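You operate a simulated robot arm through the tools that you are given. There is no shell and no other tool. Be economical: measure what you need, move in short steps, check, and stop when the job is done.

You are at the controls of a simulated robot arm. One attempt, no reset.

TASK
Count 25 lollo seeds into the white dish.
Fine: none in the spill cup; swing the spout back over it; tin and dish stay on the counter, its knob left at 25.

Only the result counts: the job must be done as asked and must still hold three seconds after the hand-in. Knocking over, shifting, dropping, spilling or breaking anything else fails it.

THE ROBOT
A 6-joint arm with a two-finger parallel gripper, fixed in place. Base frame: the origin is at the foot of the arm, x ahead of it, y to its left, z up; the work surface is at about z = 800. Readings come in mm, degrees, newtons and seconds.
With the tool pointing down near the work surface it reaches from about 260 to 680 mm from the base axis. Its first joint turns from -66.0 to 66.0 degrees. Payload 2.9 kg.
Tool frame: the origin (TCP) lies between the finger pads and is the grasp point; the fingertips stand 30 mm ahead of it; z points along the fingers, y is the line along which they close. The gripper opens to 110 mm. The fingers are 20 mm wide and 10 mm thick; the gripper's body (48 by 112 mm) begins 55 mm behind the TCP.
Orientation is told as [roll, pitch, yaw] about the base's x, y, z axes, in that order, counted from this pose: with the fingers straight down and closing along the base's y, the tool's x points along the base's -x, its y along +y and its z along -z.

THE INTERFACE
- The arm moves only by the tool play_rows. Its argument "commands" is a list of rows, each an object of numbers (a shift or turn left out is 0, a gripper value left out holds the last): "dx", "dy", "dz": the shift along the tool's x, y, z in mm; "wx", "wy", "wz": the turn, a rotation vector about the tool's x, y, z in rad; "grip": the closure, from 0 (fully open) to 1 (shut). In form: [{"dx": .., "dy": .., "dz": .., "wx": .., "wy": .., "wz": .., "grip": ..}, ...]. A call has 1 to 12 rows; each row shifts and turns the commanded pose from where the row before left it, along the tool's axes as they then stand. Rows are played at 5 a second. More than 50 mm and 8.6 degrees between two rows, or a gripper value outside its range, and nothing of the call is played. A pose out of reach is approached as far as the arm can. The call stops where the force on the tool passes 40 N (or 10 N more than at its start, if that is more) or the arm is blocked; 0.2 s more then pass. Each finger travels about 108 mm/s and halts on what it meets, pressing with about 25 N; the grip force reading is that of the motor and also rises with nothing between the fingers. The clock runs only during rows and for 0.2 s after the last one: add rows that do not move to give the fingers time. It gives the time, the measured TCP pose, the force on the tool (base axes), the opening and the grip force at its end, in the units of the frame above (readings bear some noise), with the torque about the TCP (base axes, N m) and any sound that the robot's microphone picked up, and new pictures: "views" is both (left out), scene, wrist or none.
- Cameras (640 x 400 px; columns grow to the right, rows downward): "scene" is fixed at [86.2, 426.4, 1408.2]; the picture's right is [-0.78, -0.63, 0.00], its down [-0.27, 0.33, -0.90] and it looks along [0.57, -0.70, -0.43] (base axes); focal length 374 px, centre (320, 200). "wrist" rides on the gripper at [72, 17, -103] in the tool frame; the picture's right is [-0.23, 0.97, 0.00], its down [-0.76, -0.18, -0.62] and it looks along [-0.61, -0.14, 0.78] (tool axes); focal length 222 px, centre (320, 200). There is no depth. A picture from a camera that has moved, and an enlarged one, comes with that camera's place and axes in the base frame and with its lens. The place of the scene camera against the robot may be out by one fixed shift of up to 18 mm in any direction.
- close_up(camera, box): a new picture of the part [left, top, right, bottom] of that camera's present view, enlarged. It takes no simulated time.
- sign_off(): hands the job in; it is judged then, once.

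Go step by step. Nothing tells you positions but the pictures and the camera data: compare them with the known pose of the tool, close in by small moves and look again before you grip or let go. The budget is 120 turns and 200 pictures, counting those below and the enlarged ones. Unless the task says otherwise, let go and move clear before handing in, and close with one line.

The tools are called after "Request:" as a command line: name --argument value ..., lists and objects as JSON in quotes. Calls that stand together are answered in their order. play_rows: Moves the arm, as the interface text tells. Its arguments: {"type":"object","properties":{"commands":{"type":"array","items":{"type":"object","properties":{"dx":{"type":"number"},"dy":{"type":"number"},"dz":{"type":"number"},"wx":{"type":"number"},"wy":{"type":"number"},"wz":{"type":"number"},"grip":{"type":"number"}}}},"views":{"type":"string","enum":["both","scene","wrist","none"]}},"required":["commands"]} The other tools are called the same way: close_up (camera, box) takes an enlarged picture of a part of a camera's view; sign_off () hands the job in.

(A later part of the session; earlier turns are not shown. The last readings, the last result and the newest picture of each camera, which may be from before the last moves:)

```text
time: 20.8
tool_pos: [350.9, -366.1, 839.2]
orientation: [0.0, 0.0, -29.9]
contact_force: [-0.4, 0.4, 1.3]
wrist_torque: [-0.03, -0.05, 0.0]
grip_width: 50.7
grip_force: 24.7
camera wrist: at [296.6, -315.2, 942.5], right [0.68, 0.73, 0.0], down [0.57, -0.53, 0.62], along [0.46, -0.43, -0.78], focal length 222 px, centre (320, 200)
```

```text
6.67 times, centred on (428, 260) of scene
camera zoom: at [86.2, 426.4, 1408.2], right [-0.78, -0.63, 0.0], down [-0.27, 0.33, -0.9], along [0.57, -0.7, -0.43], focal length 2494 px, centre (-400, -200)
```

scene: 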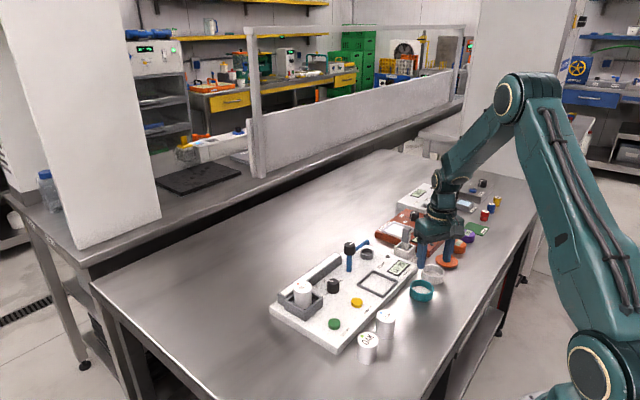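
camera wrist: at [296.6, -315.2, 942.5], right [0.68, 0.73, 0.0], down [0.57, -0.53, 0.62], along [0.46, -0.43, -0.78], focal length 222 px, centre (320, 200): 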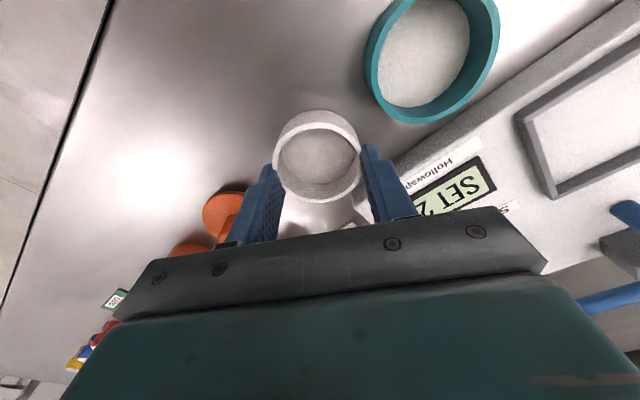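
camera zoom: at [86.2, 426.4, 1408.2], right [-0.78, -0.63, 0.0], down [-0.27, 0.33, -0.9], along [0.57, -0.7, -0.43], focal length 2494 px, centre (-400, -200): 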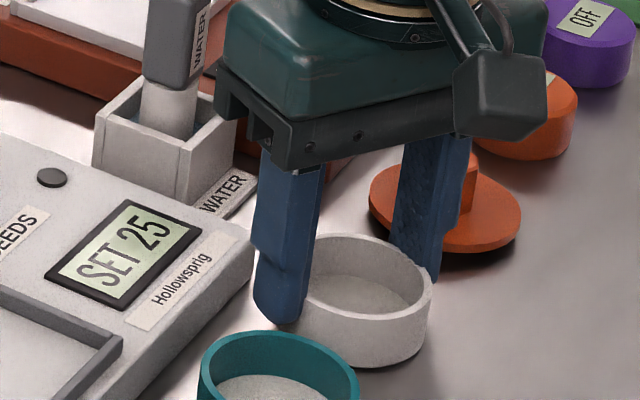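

Gripped at 50.7 mm. I lift 70 mm and check that the dish hangs level.

Request:
play_rows --commands '[{"dz": -10}, {"dz": -20}, {"dz": -40}, {}]' --views "wrist"

Request:
close_up --camera "scene" --box '[370, 200, 482, 270]'

```text
time: 21.8
tool_pos: [349.9, -365.1, 910.6]
orientation: [0.0, 0.0, -29.9]
contact_force: [-0.9, -0.5, -0.4]
wrist_torque: [-0.01, 0.01, 0.02]
grip_width: 51.1
grip_force: 24.9
camera wrist: at [296.1, -314.9, 1013.0], right [0.68, 0.73, 0.0], down [0.57, -0.53, 0.62], along [0.46, -0.43, -0.78], focal length 222 px, centre (320, 200)
```

wrist: 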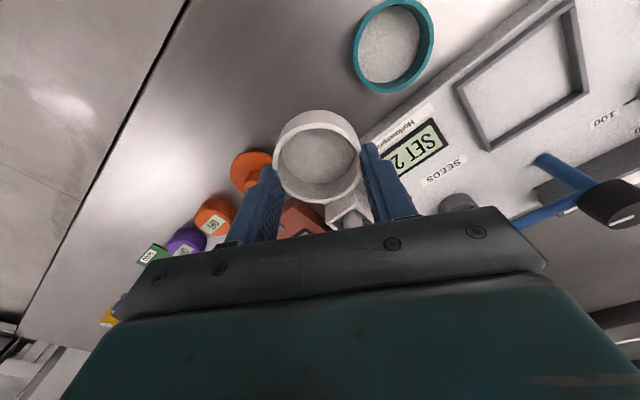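

```text
5.71 times, centred on (426, 235) of scene
camera zoom: at [86.2, 426.4, 1408.2], right [-0.78, -0.63, 0.0], down [-0.27, 0.33, -0.9], along [0.57, -0.7, -0.43], focal length 2138 px, centre (-286, 0)
```

zoom: 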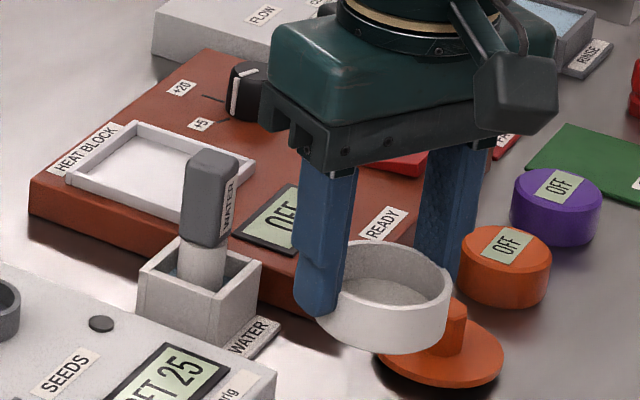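

The dish is level. The frame centre is ~(432,-226). I turn to 45°, carry it above the frame and look.

Request:
play_rows --commands '[{"wz": 0.131}, {"wz": 0.131}, {"dx": 9.45, "dy": 39.5}, {"dx": 9.45, "dy": 39.5}, {"dx": 9.45, "dy": 39.5}, {"dx": 9.45, "dy": 39.5}, {}]'

Request:
close_up --camera "wrist" --box '[200, 40, 440, 190]'

Request:
close_up --camera "scene" --box '[330, 230, 442, 300]'

```text
time: 23.4
tool_pos: [434.6, -229.7, 910.4]
orientation: [-0.1, -0.1, -45.0]
contact_force: [-0.1, 0.0, 0.0]
wrist_torque: [-0.01, -0.01, -0.03]
grip_width: 51.0
grip_force: 24.9
camera wrist: at [396.0, -164.6, 1013.2], right [0.85, 0.53, 0.0], down [0.41, -0.66, 0.62], along [0.33, -0.53, -0.78], focal length 222 px, centre (320, 200)
```

scene: 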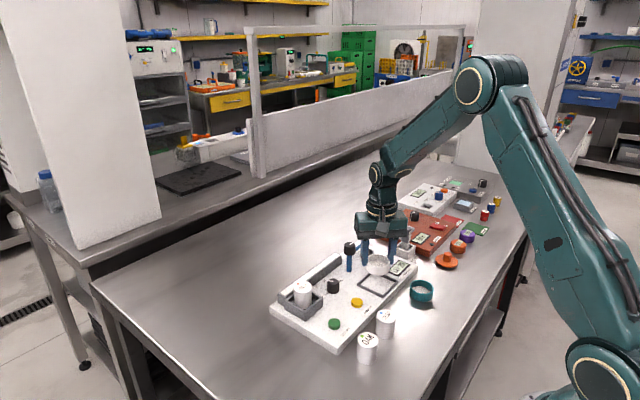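
wrist: 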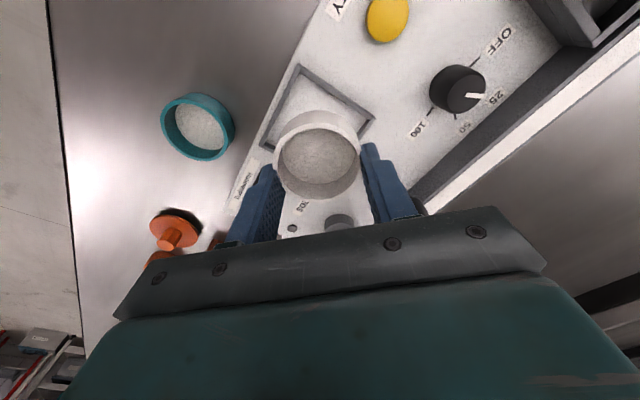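

```text
2.67 times, centred on (320, 115) of wrist
camera zoom: at [396.0, -164.6, 1013.2], right [0.85, 0.53, 0.0], down [0.41, -0.66, 0.62], along [0.33, -0.53, -0.78], focal length 592 px, centre (320, 427)
```

zoom: 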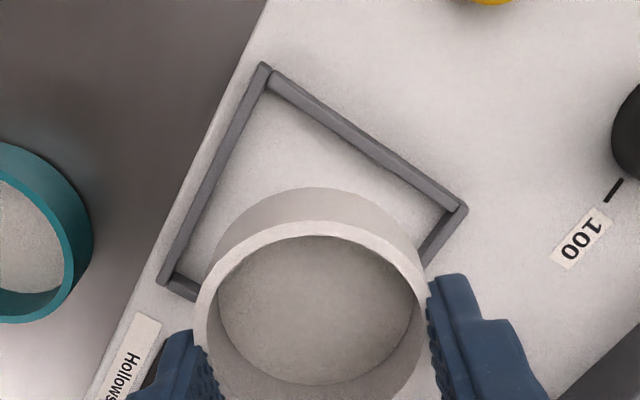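

```text
5.71 times, centred on (386, 265) of scene
camera zoom: at [86.2, 426.4, 1408.2], right [-0.78, -0.63, 0.0], down [-0.27, 0.33, -0.9], along [0.57, -0.7, -0.43], focal length 2138 px, centre (-57, -171)
```

zoom: 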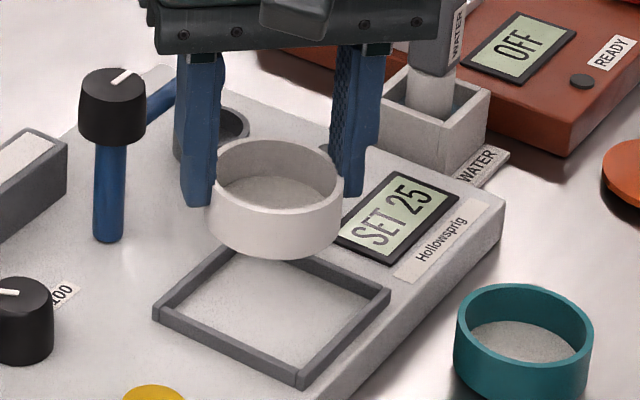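

The frame centre measures (431,-229); the dish is ~4 mm off in y. I correct and lower to just above the frame.

Request:
play_rows --commands '[{"dx": -2.3, "dy": -3.9, "dz": 10}, {"dz": 24}, {}]' --views "none"

Request:
close_up --camera "wrist" --box '[200, 60, 440, 210]'

Request:
close_up --camera "scene" --box '[330, 240, 426, 300]'

```text
time: 24.2
tool_pos: [433.2, -231.6, 876.5]
orientation: [-0.1, 0.0, -45.0]
contact_force: [0.2, -1.8, -0.1]
wrist_torque: [0.0, 0.0, 0.0]
grip_width: 50.9
grip_force: 25.0
```

```text
2.67 times, centred on (320, 135) of wrist
camera zoom: at [395.6, -168.7, 979.0], right [0.85, 0.53, 0.0], down [0.41, -0.66, 0.62], along [0.33, -0.53, -0.78], focal length 592 px, centre (320, 373)
```

zoom: 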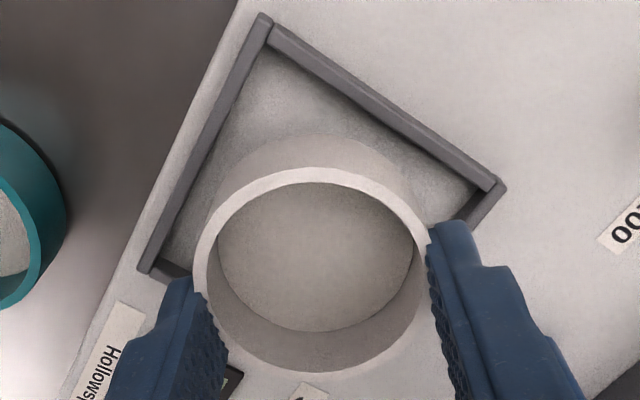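

```text
6.67 times, centred on (378, 270) of scene
camera zoom: at [86.2, 426.4, 1408.2], right [-0.78, -0.63, 0.0], down [-0.27, 0.33, -0.9], along [0.57, -0.7, -0.43], focal length 2494 px, centre (-67, -267)
```

zoom: 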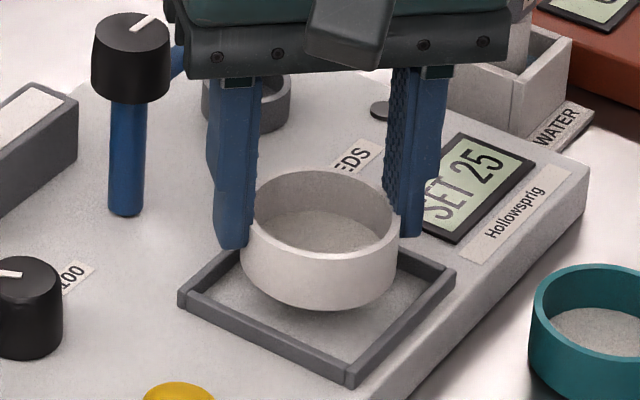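

The dish is right over the frame centre. I lower until touch.

Request:
play_rows --commands '[{"dz": 5}, {"dz": 5}, {"dz": 2}, {}]' --views "none"

Request:
close_up --camera "scene" --box '[330, 240, 426, 300]'

```text
time: 25.2
tool_pos: [433.7, -231.9, 862.6]
orientation: [0.0, 0.0, -45.0]
contact_force: [-0.3, -0.2, 0.9]
wrist_torque: [-0.01, 0.01, 0.01]
grip_width: 50.7
grip_force: 25.0
```

```text
6.67 times, centred on (378, 270) of scene
camera zoom: at [86.2, 426.4, 1408.2], right [-0.78, -0.63, 0.0], down [-0.27, 0.33, -0.9], along [0.57, -0.7, -0.43], focal length 2494 px, centre (-67, -267)
```

zoom: 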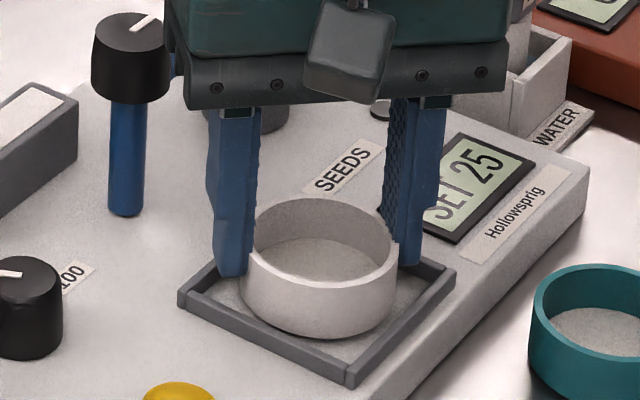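

Request:
play_rows --commands '[{"dz": 1}, {"dz": 1}, {}]' --views "none"

```text
time: 26.0
tool_pos: [433.1, -231.3, 861.2]
orientation: [0.0, 0.0, -44.9]
contact_force: [0.0, -0.6, -0.5]
wrist_torque: [-0.01, -0.03, 0.05]
grip_width: 50.7
grip_force: 25.1
```

Still no touch; I go 1 mm at a time further.

Request:
play_rows --commands '[{"dz": 1}, {"dz": 1}, {}]' --views "none"

Request:
close_up --camera "scene" --box '[330, 240, 426, 300]'

```text
time: 26.8
tool_pos: [433.9, -232.6, 860.4]
orientation: [-0.1, -0.1, -44.9]
contact_force: [-3.0, 2.2, 16.7]
wrist_torque: [0.06, 0.16, 0.03]
grip_width: 50.9
grip_force: 25.0
```

```text
6.67 times, centred on (378, 270) of scene
camera zoom: at [85.8, 426.5, 1408.2], right [-0.78, -0.63, 0.0], down [-0.27, 0.33, -0.9], along [0.57, -0.7, -0.43], focal length 2494 px, centre (-67, -267)
```

zoom: 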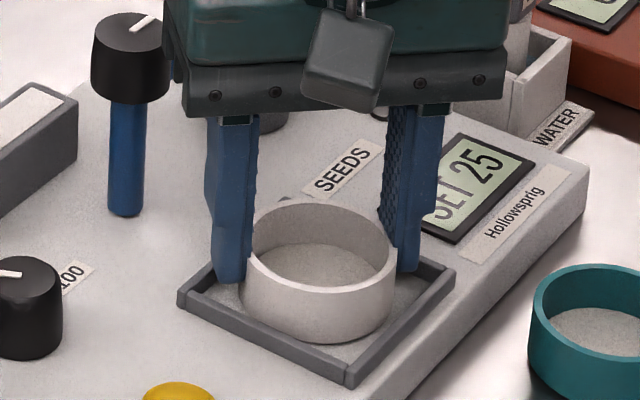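

Dish is on the board inside the frame. I ease off, open slightly, and rise.

Request:
play_rows --commands '[{"dz": -0.8}, {"grip": 0.49}, {}, {"dz": -15}, {"dz": -35}, {"dz": -30}, {}]' --views "both"

Request:
close_up --camera "scene" --box '[325, 230, 453, 310]'

Request:
close_up --camera "wrist" --box '[200, 20, 520, 220]'

```text
time: 28.4
tool_pos: [433.7, -233.1, 940.2]
orientation: [0.1, 0.0, -44.9]
contact_force: [0.0, 0.3, -0.3]
wrist_torque: [-0.02, -0.01, -0.01]
grip_width: 56.1
grip_force: 0.0
camera wrist: at [395.2, -169.4, 1043.7], right [0.85, 0.53, 0.0], down [0.41, -0.66, 0.62], along [0.33, -0.53, -0.78], focal length 222 px, centre (320, 200)
```

scene: 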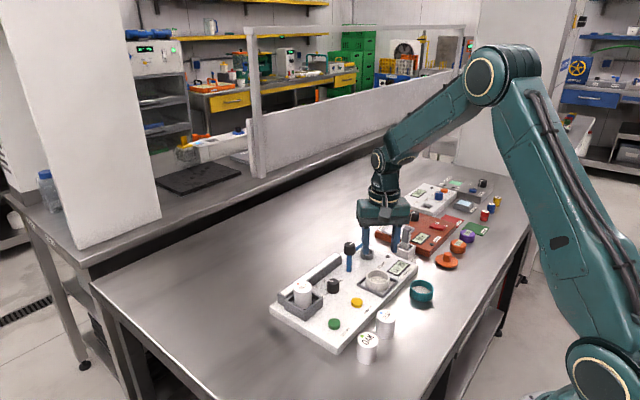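
wrist: 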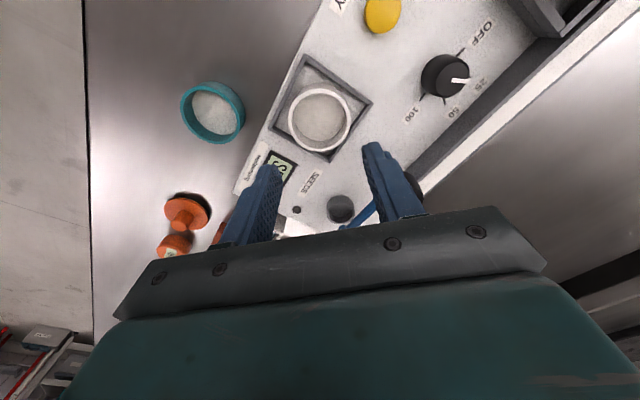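

```text
5.00 times, centred on (389, 270) of scene
camera zoom: at [86.2, 426.4, 1408.2], right [-0.78, -0.63, 0.0], down [-0.27, 0.33, -0.9], along [0.57, -0.7, -0.43], focal length 1870 px, centre (-25, -150)
```

zoom: 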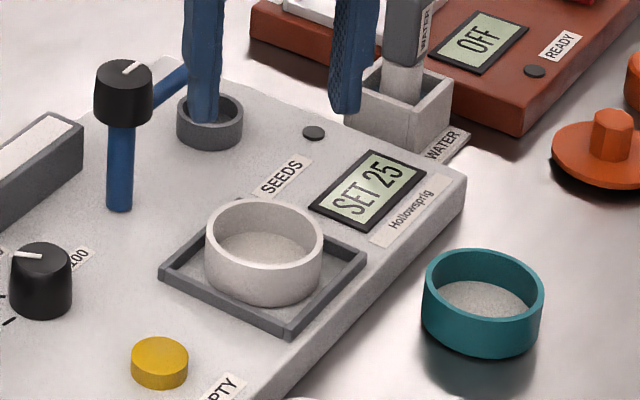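

```text
2.00 times, centred on (360, 120) of wrist
camera zoom: at [395.2, -169.4, 1043.7], right [0.85, 0.53, 0.0], down [0.41, -0.66, 0.62], along [0.33, -0.53, -0.78], focal length 444 px, centre (240, 360)
```

zoom: 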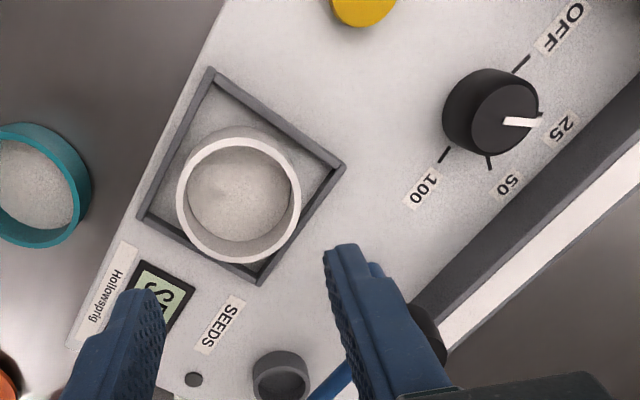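

Dish is seated and the knob reads 25. Next is the spout knob near (516,-229): I move above it, turning back to yaw 0 to measure.

Request:
play_rows --commands '[{"dz": -20}, {"dx": -27.5, "dy": 30.5}, {"dx": -27.5, "dy": 30.5}, {"wz": -0.131}, {"wz": -0.131}, {"wz": -0.131}, {"wz": -0.131}, {"wz": -0.131}, {"wz": -0.13}, {}]' --views "wrist"

Request:
close_up --camera "wrist" --box '[200, 40, 440, 190]'

Request:
close_up --camera "scene" --box '[325, 220, 421, 280]'

```text
time: 30.6
tool_pos: [515.5, -229.8, 960.2]
orientation: [0.0, 0.0, 0.2]
contact_force: [-0.6, 0.2, -0.4]
wrist_torque: [0.01, -0.03, -0.01]
grip_width: 56.2
grip_force: 0.1
camera wrist: at [444.5, -211.2, 1063.5], right [0.22, 0.97, 0.0], down [0.76, -0.18, 0.62], along [0.61, -0.14, -0.78], focal length 222 px, centre (320, 200)
```

wrist: 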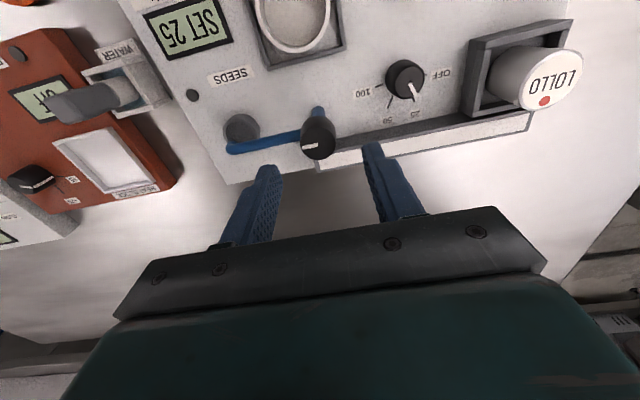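

```text
2.67 times, centred on (320, 115) of wrist
camera zoom: at [444.5, -211.2, 1063.5], right [0.22, 0.97, 0.0], down [0.76, -0.18, 0.62], along [0.61, -0.14, -0.78], focal length 592 px, centre (320, 427)
```

zoom: 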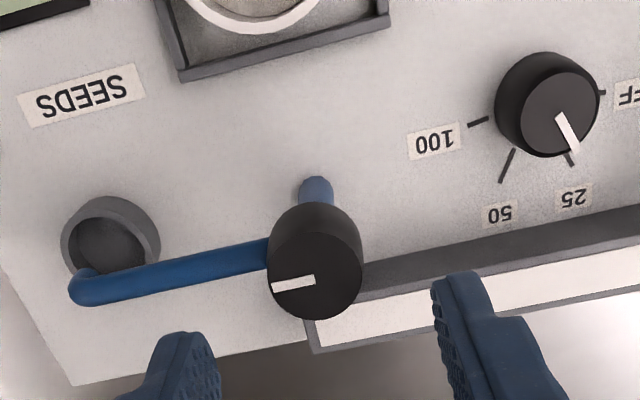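

```text
6.67 times, centred on (373, 250) of scene
camera zoom: at [86.2, 426.4, 1408.2], right [-0.78, -0.63, 0.0], down [-0.27, 0.33, -0.9], along [0.57, -0.7, -0.43], focal length 2494 px, centre (-33, -133)
```

zoom: 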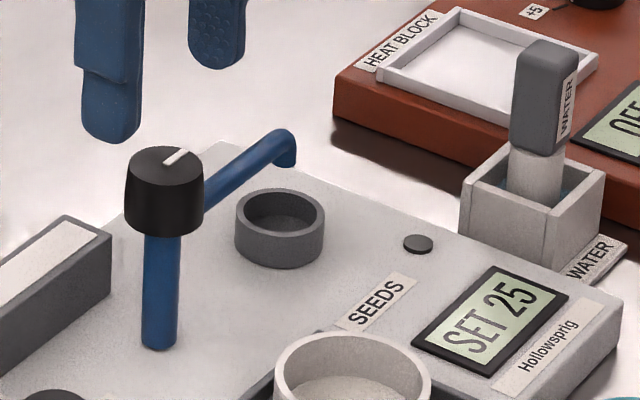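

The spout points at -y over the cup; its knob top is ~(521,-231,888). I pre-rotate −45° and lower to just above it.

Request:
play_rows --commands '[{"dx": -5, "dy": -1.7, "grip": 0.5}, {"wz": -0.131}, {"wz": -0.131}, {"wz": -0.131}, {"wz": -0.131}, {"wz": -0.131}, {"wz": -0.13}, {"dz": 20}, {"dz": 12}, {}]' --views "wrist"

Request:
close_up --camera "wrist" --box '[200, 60, 440, 210]'

Request:
close_up --camera "scene" --box '[315, 220, 411, 280]'

```text
time: 32.8
tool_pos: [520.0, -229.1, 927.1]
orientation: [-0.1, 0.0, 45.2]
contact_force: [0.9, 0.0, 0.5]
wrist_torque: [-0.02, 0.01, -0.04]
grip_width: 54.8
grip_force: 0.0
camera wrist: at [459.0, -268.9, 1030.8], right [-0.53, 0.85, 0.0], down [0.66, 0.41, 0.62], along [0.53, 0.33, -0.78], focal length 222 px, centre (320, 200)
```

wrist: 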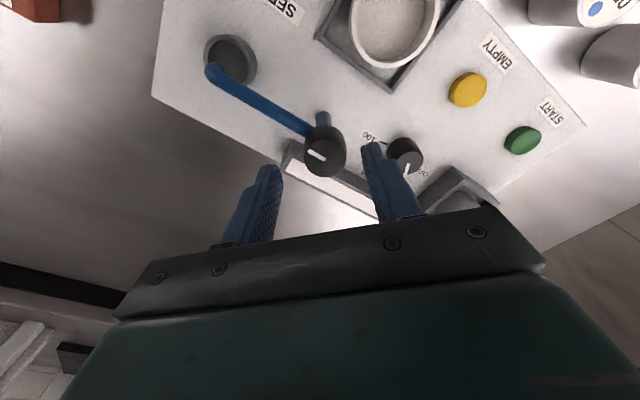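

```text
2.67 times, centred on (320, 135) of wrist
camera zoom: at [459.0, -268.9, 1030.8], right [-0.53, 0.85, 0.0], down [0.66, 0.41, 0.62], along [0.53, 0.33, -0.78], focal length 592 px, centre (320, 373)
```

zoom: 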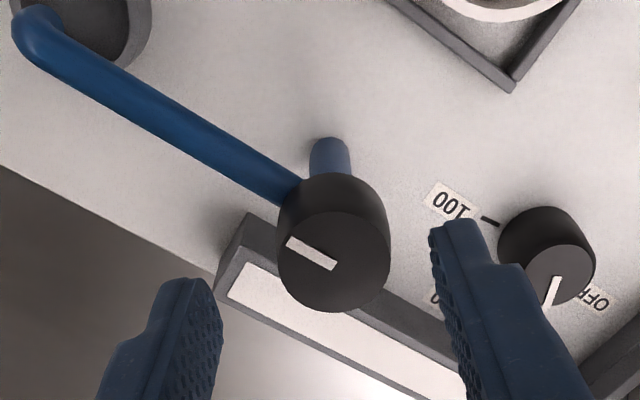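

```text
6.67 times, centred on (363, 250) of scene
camera zoom: at [86.2, 426.4, 1408.2], right [-0.78, -0.63, 0.0], down [-0.27, 0.33, -0.9], along [0.57, -0.7, -0.43], focal length 2494 px, centre (33, -133)
```

zoom: 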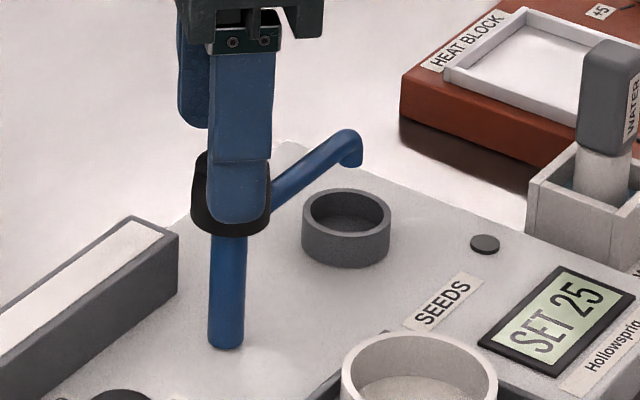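

The knob top looks nearer z≈898, centre ~(518,-229). I shift by 3.5 mm, lower 8 mm and re-check.

Request:
play_rows --commands '[{"dx": 1.8, "dy": 3.2}, {"dz": 8}, {}]' --views "none"

Request:
close_up --camera "wrist" --box '[200, 60, 440, 210]'

Request:
close_up --camera "scene" --box '[315, 220, 411, 280]'

```text
time: 33.6
tool_pos: [517.5, -229.0, 920.6]
orientation: [0.0, 0.1, 44.9]
contact_force: [0.0, 0.0, -0.6]
wrist_torque: [0.0, 0.0, 0.02]
grip_width: 55.0
grip_force: 0.1
```

```text
2.67 times, centred on (320, 135) of wrist
camera zoom: at [455.4, -268.0, 1022.9], right [-0.53, 0.85, 0.0], down [0.66, 0.41, 0.62], along [0.53, 0.33, -0.78], focal length 592 px, centre (320, 373)
```

zoom: 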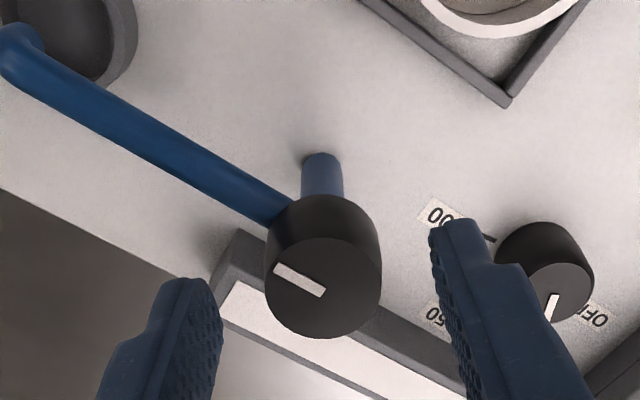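

```text
6.67 times, centred on (363, 250) of scene
camera zoom: at [86.2, 426.4, 1408.2], right [-0.78, -0.63, 0.0], down [-0.27, 0.33, -0.9], along [0.57, -0.7, -0.43], focal length 2494 px, centre (33, -133)
```

zoom: 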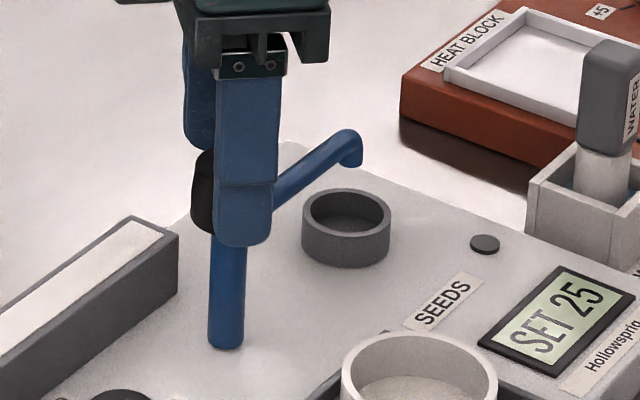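

Now centred, with the knob top at ~z 897. I lower 9 mm and grip.

Request:
play_rows --commands '[{"dz": 5}, {"dz": 4}, {"grip": 1.0}, {}, {}]' --views "none"

Request:
close_up --camera "wrist" --box '[200, 60, 440, 210]'

Request:
close_up --camera "scene" --box '[315, 220, 411, 280]'

```text
time: 34.8
tool_pos: [516.4, -227.1, 910.1]
orientation: [0.2, 0.1, 45.1]
contact_force: [-10.2, 9.4, 5.3]
wrist_torque: [0.23, 0.44, -0.13]
grip_width: 29.0
grip_force: 44.6
```

```text
2.67 times, centred on (320, 135) of wrist
camera zoom: at [454.9, -267.4, 1014.0], right [-0.53, 0.85, 0.0], down [0.67, 0.41, 0.62], along [0.53, 0.33, -0.78], focal length 592 px, centre (320, 373)
```

zoom: 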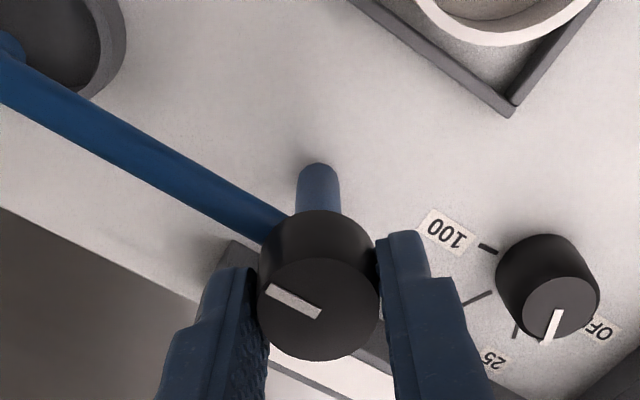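

```text
6.67 times, centred on (363, 250) of scene
camera zoom: at [85.8, 426.6, 1408.1], right [-0.78, -0.63, 0.0], down [-0.27, 0.33, -0.9], along [0.57, -0.7, -0.43], focal length 2494 px, centre (33, -133)
```

zoom: 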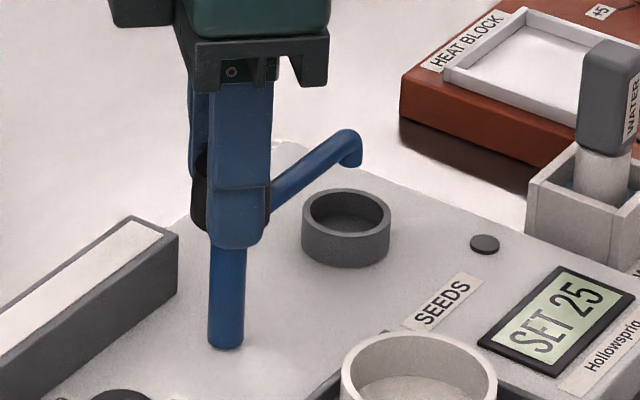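

Gripped. I relieve the small side load, then swing the spout 90° clockwise toward the dish.

Request:
play_rows --commands '[{"dy": 1.2}, {"wz": 0.1309}, {"wz": 0.1309}, {"wz": 0.1309}, {"wz": 0.1309}, {"wz": 0.1309}, {"wz": 0.1309}, {}]' --views "both"

Request:
close_up --camera "scene" --box '[315, 220, 427, 290]'

```text
time: 36.6
tool_pos: [517.6, -231.4, 910.9]
orientation: [0.0, -0.1, -0.2]
contact_force: [6.6, -15.0, -10.5]
wrist_torque: [-0.52, -0.28, 0.02]
grip_width: 28.8
grip_force: 44.5
camera wrist: at [445.6, -211.8, 1013.8], right [0.23, 0.97, 0.0], down [0.76, -0.18, 0.62], along [0.61, -0.15, -0.78], focal length 222 px, centre (320, 200)
```

scene: 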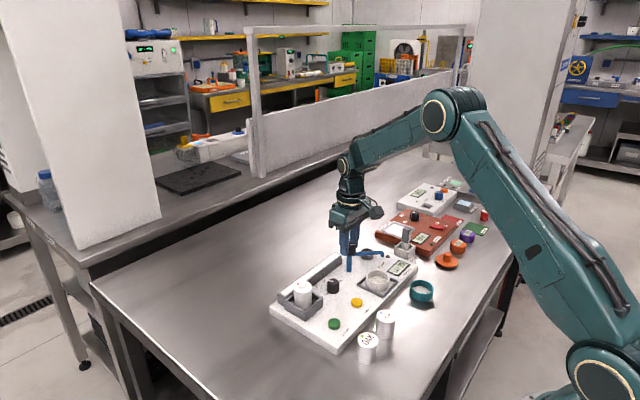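
wrist: 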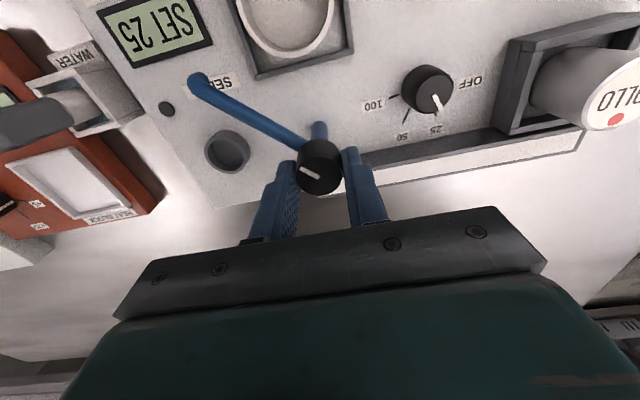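

```text
5.71 times, centred on (371, 255) of scene
camera zoom: at [86.5, 425.9, 1408.3], right [-0.78, -0.63, 0.0], down [-0.27, 0.33, -0.9], along [0.57, -0.7, -0.43], focal length 2138 px, centre (29, -114)
```

zoom: 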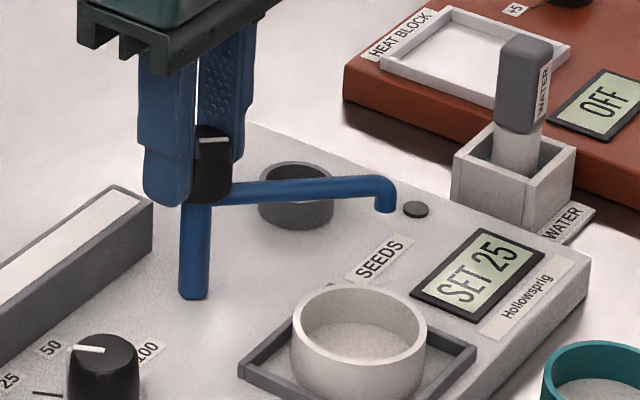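

The spout follows the grip. I continue the remaining 45°.

Request:
play_rows --commands '[{"dy": -1.2}, {"wz": 0.1309}, {"wz": 0.1309}, {"wz": 0.1309}, {"wz": 0.1309}, {"wz": 0.1309}, {"wz": 0.1309}, {}]' --views "both"

Request:
close_up --camera "scene" --box '[315, 220, 427, 290]'

Request:
close_up --camera "wrist" --box '[180, 0, 420, 150]'

```text
time: 38.4
tool_pos: [517.3, -231.2, 911.7]
orientation: [-0.1, -0.1, -45.3]
contact_force: [5.0, -25.5, -12.1]
wrist_torque: [-0.85, -0.29, 0.02]
grip_width: 29.0
grip_force: 45.1
camera wrist: at [478.5, -167.2, 1014.0], right [0.85, 0.52, 0.0], down [0.41, -0.67, 0.62], along [0.33, -0.53, -0.78], focal length 222 px, centre (320, 200)
```

scene: 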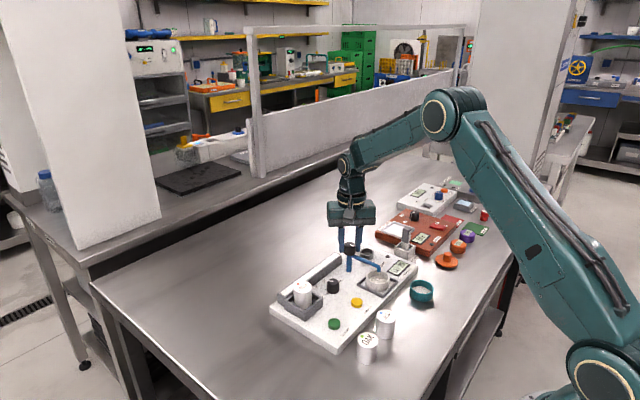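
wrist: 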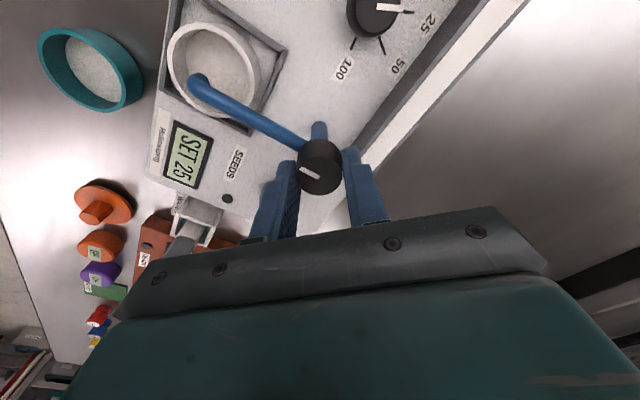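

```text
5.71 times, centred on (371, 255) of scene
camera zoom: at [86.5, 425.7, 1408.4], right [-0.78, -0.63, 0.0], down [-0.27, 0.33, -0.9], along [0.57, -0.7, -0.43], focal length 2138 px, centre (29, -114)
```

zoom: 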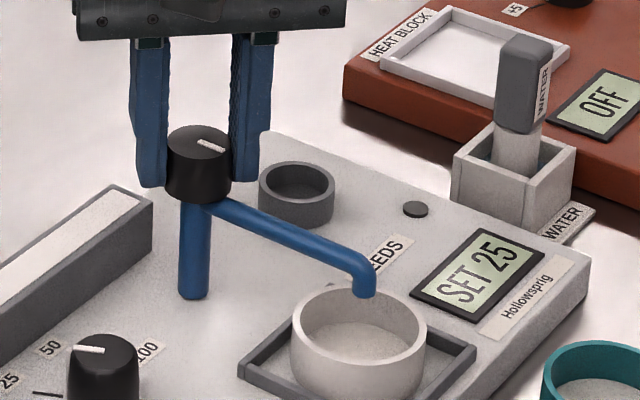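

```text
2.67 times, centred on (300, 75) of wrist
camera zoom: at [478.5, -167.2, 1014.0], right [0.85, 0.52, 0.0], down [0.41, -0.67, 0.62], along [0.33, -0.53, -0.78], focal length 592 px, centre (373, 533)
```

zoom: 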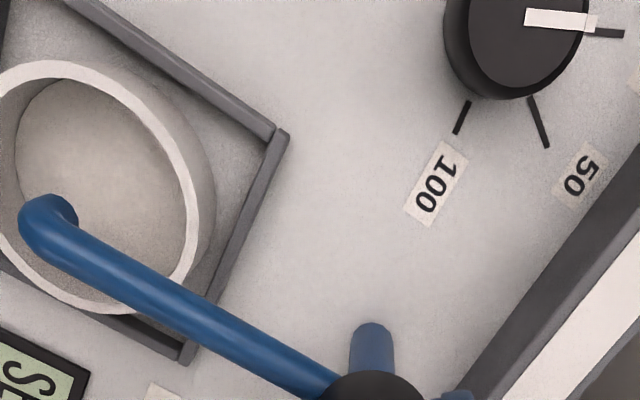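

The spout tip is over the dish centre (~(431,-228)). I relieve the load, open, and rise.

Request:
play_rows --commands '[{"dx": -1.4, "dy": -0.7}, {"grip": 0.5}, {}, {"dz": -20}, {"dz": -40}, {}]' --views "wrist"

Request:
close_up --camera "scene" --box '[275, 230, 435, 330]'

Request:
close_up --camera "wrist" --box '[160, 20, 400, 170]'

```text
time: 39.8
tool_pos: [517.5, -230.3, 970.4]
orientation: [-0.1, 0.0, -45.0]
contact_force: [-0.3, -0.8, 0.2]
wrist_torque: [-0.01, 0.0, -0.03]
grip_width: 55.3
grip_force: 0.0
camera wrist: at [478.7, -167.8, 1074.8], right [0.85, 0.53, 0.0], down [0.41, -0.66, 0.62], along [0.33, -0.53, -0.78], focal length 222 px, centre (320, 200)
```

wrist: 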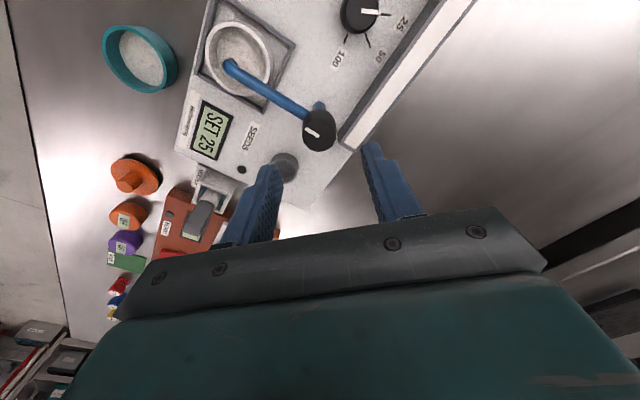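

```text
4.00 times, centred on (355, 280) of scene
camera zoom: at [86.2, 426.4, 1408.2], right [-0.78, -0.63, 0.0], down [-0.27, 0.33, -0.9], along [0.57, -0.7, -0.43], focal length 1496 px, centre (180, -120)
```

zoom: 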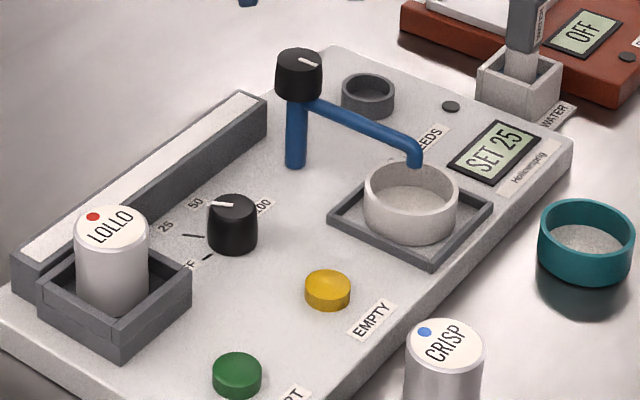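

```text
2.67 times, centred on (280, 95) of wrist
camera zoom: at [478.7, -167.8, 1074.8], right [0.85, 0.53, 0.0], down [0.41, -0.66, 0.62], along [0.33, -0.53, -0.78], focal length 592 px, centre (427, 480)
```

zoom: 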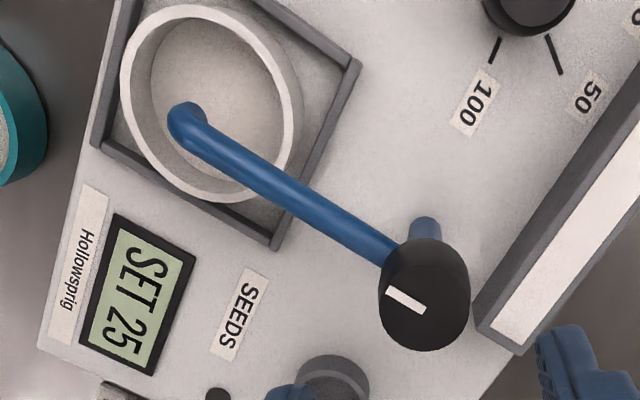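

All set. Now I go above START (~(432,-54)) with the gripper closed and yaw 0.

Request:
play_rows --commands '[{"dx": 46.1, "dy": 16.1, "grip": 1.0}, {"dx": 46.1, "dy": 16.1}, {"dx": 46.1, "dy": 16.1}, {"dx": 46.1, "dy": 16.1}, {"wz": -0.131}, {"wz": -0.131}, {"wz": -0.131}, {"wz": -0.131}, {"wz": -0.131}, {"wz": -0.13}, {"dz": 40}, {}]' --views "wrist"

Request:
close_up --camera "wrist" --box '[200, 40, 440, 190]'

```text
time: 42.4
tool_pos: [432.2, -55.1, 932.9]
orientation: [0.0, 0.0, 0.1]
contact_force: [-1.0, 0.5, 0.2]
wrist_torque: [-0.02, -0.02, 0.01]
grip_width: 0.2
grip_force: 24.5
camera wrist: at [360.9, -37.7, 1034.3], right [0.23, 0.97, 0.0], down [0.76, -0.18, 0.62], along [0.61, -0.14, -0.78], focal length 222 px, centre (320, 200)
```

wrist: 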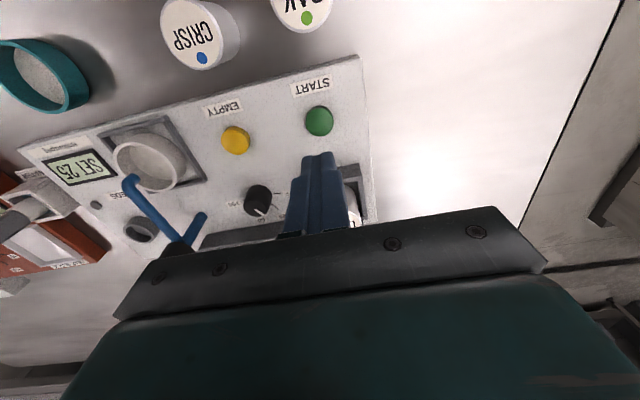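

```text
2.67 times, centred on (320, 115) of wrist
camera zoom: at [360.9, -37.7, 1034.3], right [0.23, 0.97, 0.0], down [0.76, -0.18, 0.62], along [0.61, -0.14, -0.78], focal length 592 px, centre (320, 427)
```

zoom: 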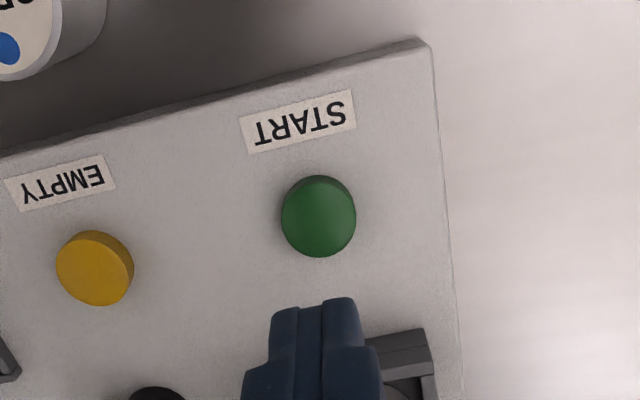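

START is at (430,-54). I descend to just above it, then press gently in small steps.

Request:
play_rows --commands '[{"dx": 2, "dy": 1, "dz": 30}, {"dz": 29}, {}]' --views "none"

Request:
close_up --camera "scene" --box '[285, 280, 381, 340]'

Request:
close_up --camera "wrist" --box '[220, 80, 420, 205]'

```text
time: 43.2
tool_pos: [430.8, -53.5, 872.4]
orientation: [0.0, 0.0, -0.1]
contact_force: [0.5, 0.6, -0.5]
wrist_torque: [-0.03, 0.0, 0.01]
grip_width: 0.0
grip_force: 25.1
```

```text
6.67 times, centred on (333, 310) of scene
camera zoom: at [86.2, 426.4, 1408.2], right [-0.78, -0.63, 0.0], down [-0.27, 0.33, -0.9], along [0.57, -0.7, -0.43], focal length 2494 px, centre (233, -533)
```

zoom: 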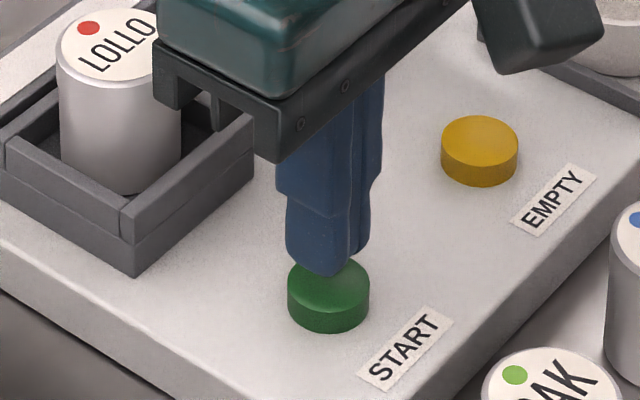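

```text
3.20 times, centred on (320, 142) of wrist
camera zoom: at [358.5, -36.5, 975.5], right [0.23, 0.97, 0.0], down [0.76, -0.18, 0.62], along [0.61, -0.14, -0.78], focal length 711 px, centre (320, 384)
```

zoom: 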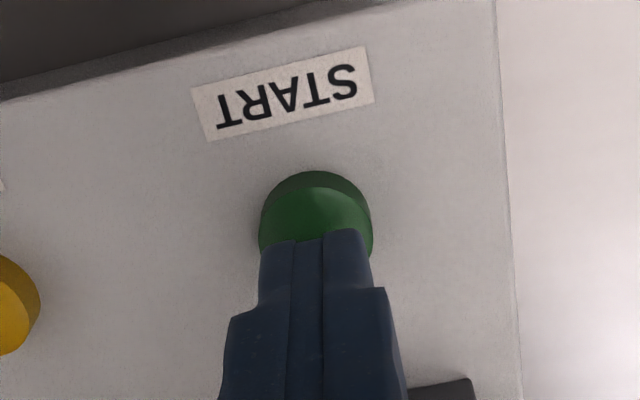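

Request:
play_rows --commands '[{"dz": 5}, {"dz": 2}, {"dz": 2}, {"dz": 1}, {}]' --views "none"

Request:
close_up --camera "scene" --box '[285, 240, 445, 340]'

```text
time: 44.4
tool_pos: [431.1, -54.2, 862.2]
orientation: [-0.1, 0.0, 0.0]
contact_force: [1.1, -0.8, 0.1]
wrist_torque: [0.01, -0.01, -0.01]
grip_width: 0.3
grip_force: 25.5
```

```text
4.00 times, centred on (365, 290) of scene
camera zoom: at [86.2, 426.4, 1408.2], right [-0.78, -0.63, 0.0], down [-0.27, 0.33, -0.9], along [0.57, -0.7, -0.43], focal length 1496 px, centre (140, -160)
```

zoom: 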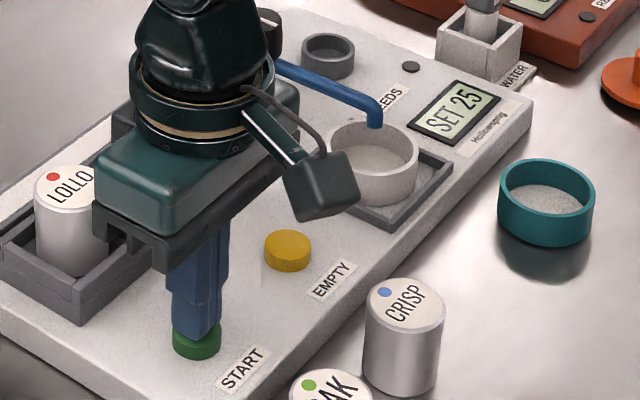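

Not in contact yet (tip ~z 832). I keep going in 1 mm steps.

Request:
play_rows --commands '[{"dz": 1}, {"dz": 1}, {"dz": 1}, {}]' --views "none"

Request:
close_up --camera "scene" --box '[285, 240, 445, 340]'

```text
time: 45.4
tool_pos: [430.0, -54.0, 859.4]
orientation: [0.1, 0.0, 0.1]
contact_force: [0.0, 0.0, 1.9]
wrist_torque: [0.02, 0.01, 0.06]
grip_width: 0.0
grip_force: 24.6
heard: click
```

```text
4.00 times, centred on (365, 290) of scene
camera zoom: at [86.1, 426.4, 1408.2], right [-0.78, -0.63, 0.0], down [-0.27, 0.33, -0.9], along [0.57, -0.7, -0.43], focal length 1496 px, centre (140, -160)
```

zoom: 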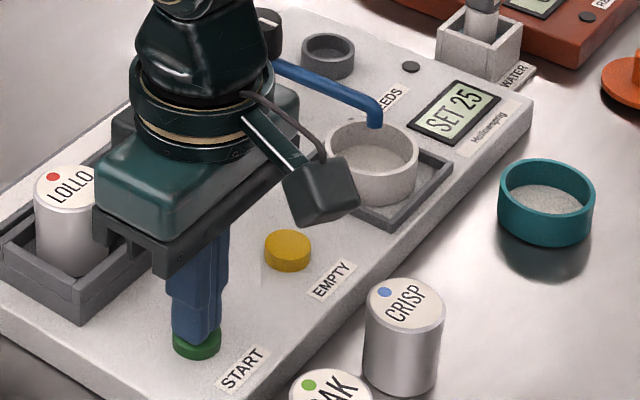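

A click. I lift off the button and watch the display.

Request:
play_rows --commands '[{"dz": -15}, {"dz": -30}, {}]' --views "none"

Request:
close_up --camera "scene" --box '[285, 240, 445, 340]'

```text
time: 46.2
tool_pos: [430.1, -55.0, 904.3]
orientation: [0.0, 0.0, 0.0]
contact_force: [0.6, -0.5, 0.1]
wrist_torque: [0.03, -0.03, 0.02]
grip_width: 0.0
grip_force: 24.8
```

```text
4.00 times, centred on (365, 290) of scene
camera zoom: at [86.2, 426.4, 1408.2], right [-0.78, -0.63, 0.0], down [-0.27, 0.33, -0.9], along [0.57, -0.7, -0.43], focal length 1496 px, centre (140, -160)
```

zoom: 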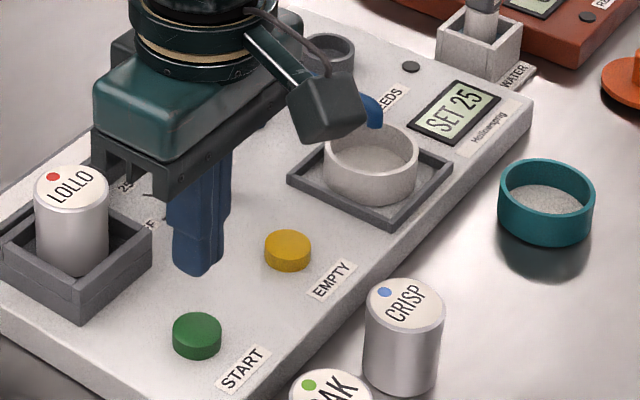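

The display still says SET 25; I wait a couple of seconds and look again.

Request:
play_rows --commands '[{"dz": -30}, {}, {}, {}, {}, {}, {}, {}, {}]' --views "wrist"

Request:
close_up --camera "scene" --box '[285, 240, 445, 340]'

```text
time: 48.2
tool_pos: [431.2, -54.7, 934.1]
orientation: [0.0, 0.0, 0.0]
contact_force: [0.3, 0.4, -0.3]
wrist_torque: [0.0, -0.01, -0.02]
grip_width: 0.0
grip_force: 24.6
camera wrist: at [359.1, -36.9, 1037.1], right [0.23, 0.97, 0.0], down [0.76, -0.18, 0.62], along [0.61, -0.14, -0.78], focal length 222 px, centre (320, 200)
```

wrist: 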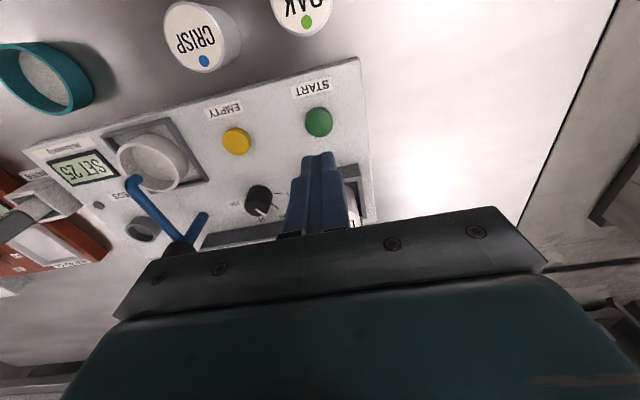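

```text
4.00 times, centred on (365, 290) of scene
camera zoom: at [86.2, 426.4, 1408.2], right [-0.78, -0.63, 0.0], down [-0.27, 0.33, -0.9], along [0.57, -0.7, -0.43], focal length 1496 px, centre (140, -160)
```

zoom: 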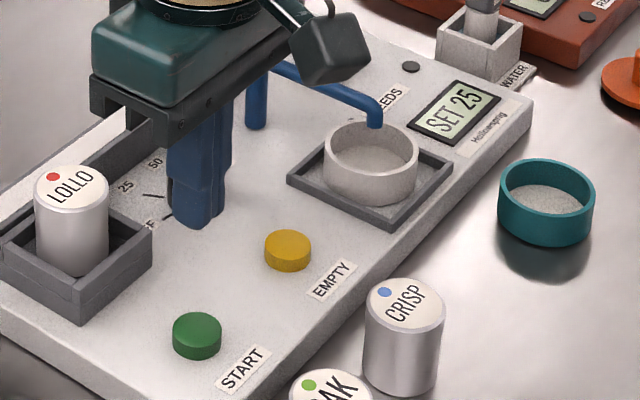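

Nothing seems to have run. I check the dish and cup, and the tin/well closely.

Request:
close_up --camera "scene" --box '[350, 250, 414, 290]'

Request:
close_up --camera "wrist" --box '[20, 110, 220, 235]'

Request:
close_up --camera "scene" --box '[275, 275, 339, 315]'

```text
10.00 times, centred on (382, 270) of scene
camera zoom: at [86.2, 426.4, 1408.2], right [-0.78, -0.63, 0.0], down [-0.27, 0.33, -0.9], along [0.57, -0.7, -0.43], focal length 3741 px, centre (-300, -500)
```

zoom: 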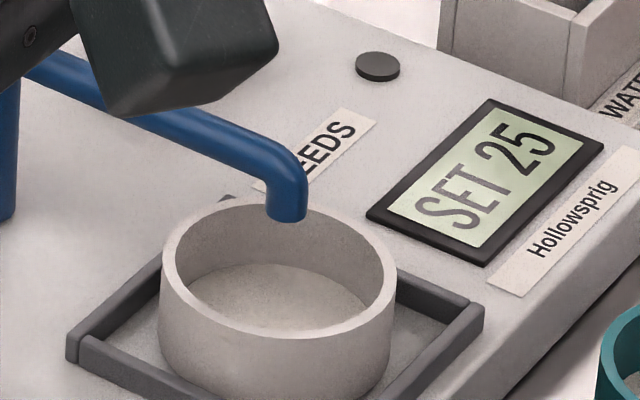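

```text
3.20 times, centred on (120, 172) of wrist
camera zoom: at [359.1, -36.9, 1037.1], right [0.23, 0.97, 0.0], down [0.76, -0.18, 0.62], along [0.61, -0.14, -0.78], focal length 711 px, centre (960, 288)
```

zoom: 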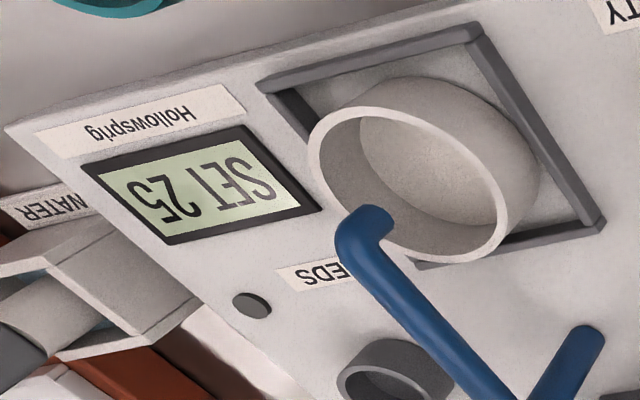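

```text
10.00 times, centred on (307, 295) of scene
camera zoom: at [86.2, 426.4, 1408.2], right [-0.78, -0.63, 0.0], down [-0.27, 0.33, -0.9], along [0.57, -0.7, -0.43], focal length 3741 px, centre (450, -750)
```

zoom: 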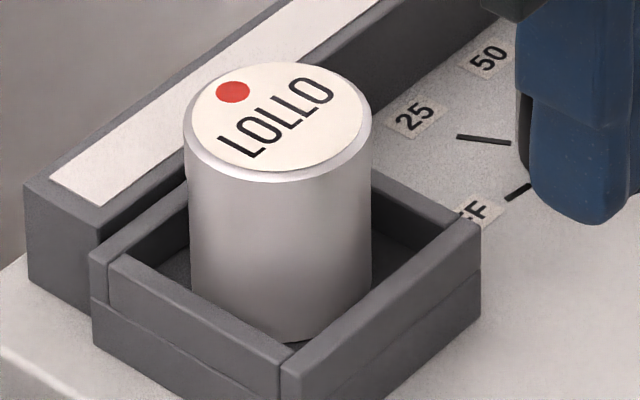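

The dish is empty and the tin is well seated. I press START again, a bit deeper and held, watching for a reaction.

Request:
play_rows --commands '[{"dz": 40}, {"dz": 32}, {"dz": 2}, {"dz": 1}, {"dz": 1}, {}]' --views "none"

Request:
close_up --camera "scene" --box '[285, 240, 445, 340]'

```text
time: 49.6
tool_pos: [431.1, -52.4, 859.3]
orientation: [0.0, 0.0, 0.0]
contact_force: [0.1, 1.0, 1.8]
wrist_torque: [0.03, -0.02, 0.02]
grip_width: 0.0
grip_force: 25.1
heard: click
```

```text
4.00 times, centred on (365, 290) of scene
camera zoom: at [86.1, 426.4, 1408.2], right [-0.78, -0.63, 0.0], down [-0.27, 0.33, -0.9], along [0.57, -0.7, -0.43], focal length 1496 px, centre (140, -160)
```

zoom: 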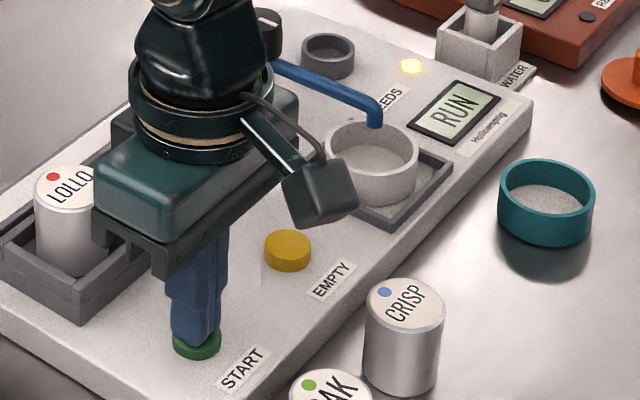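

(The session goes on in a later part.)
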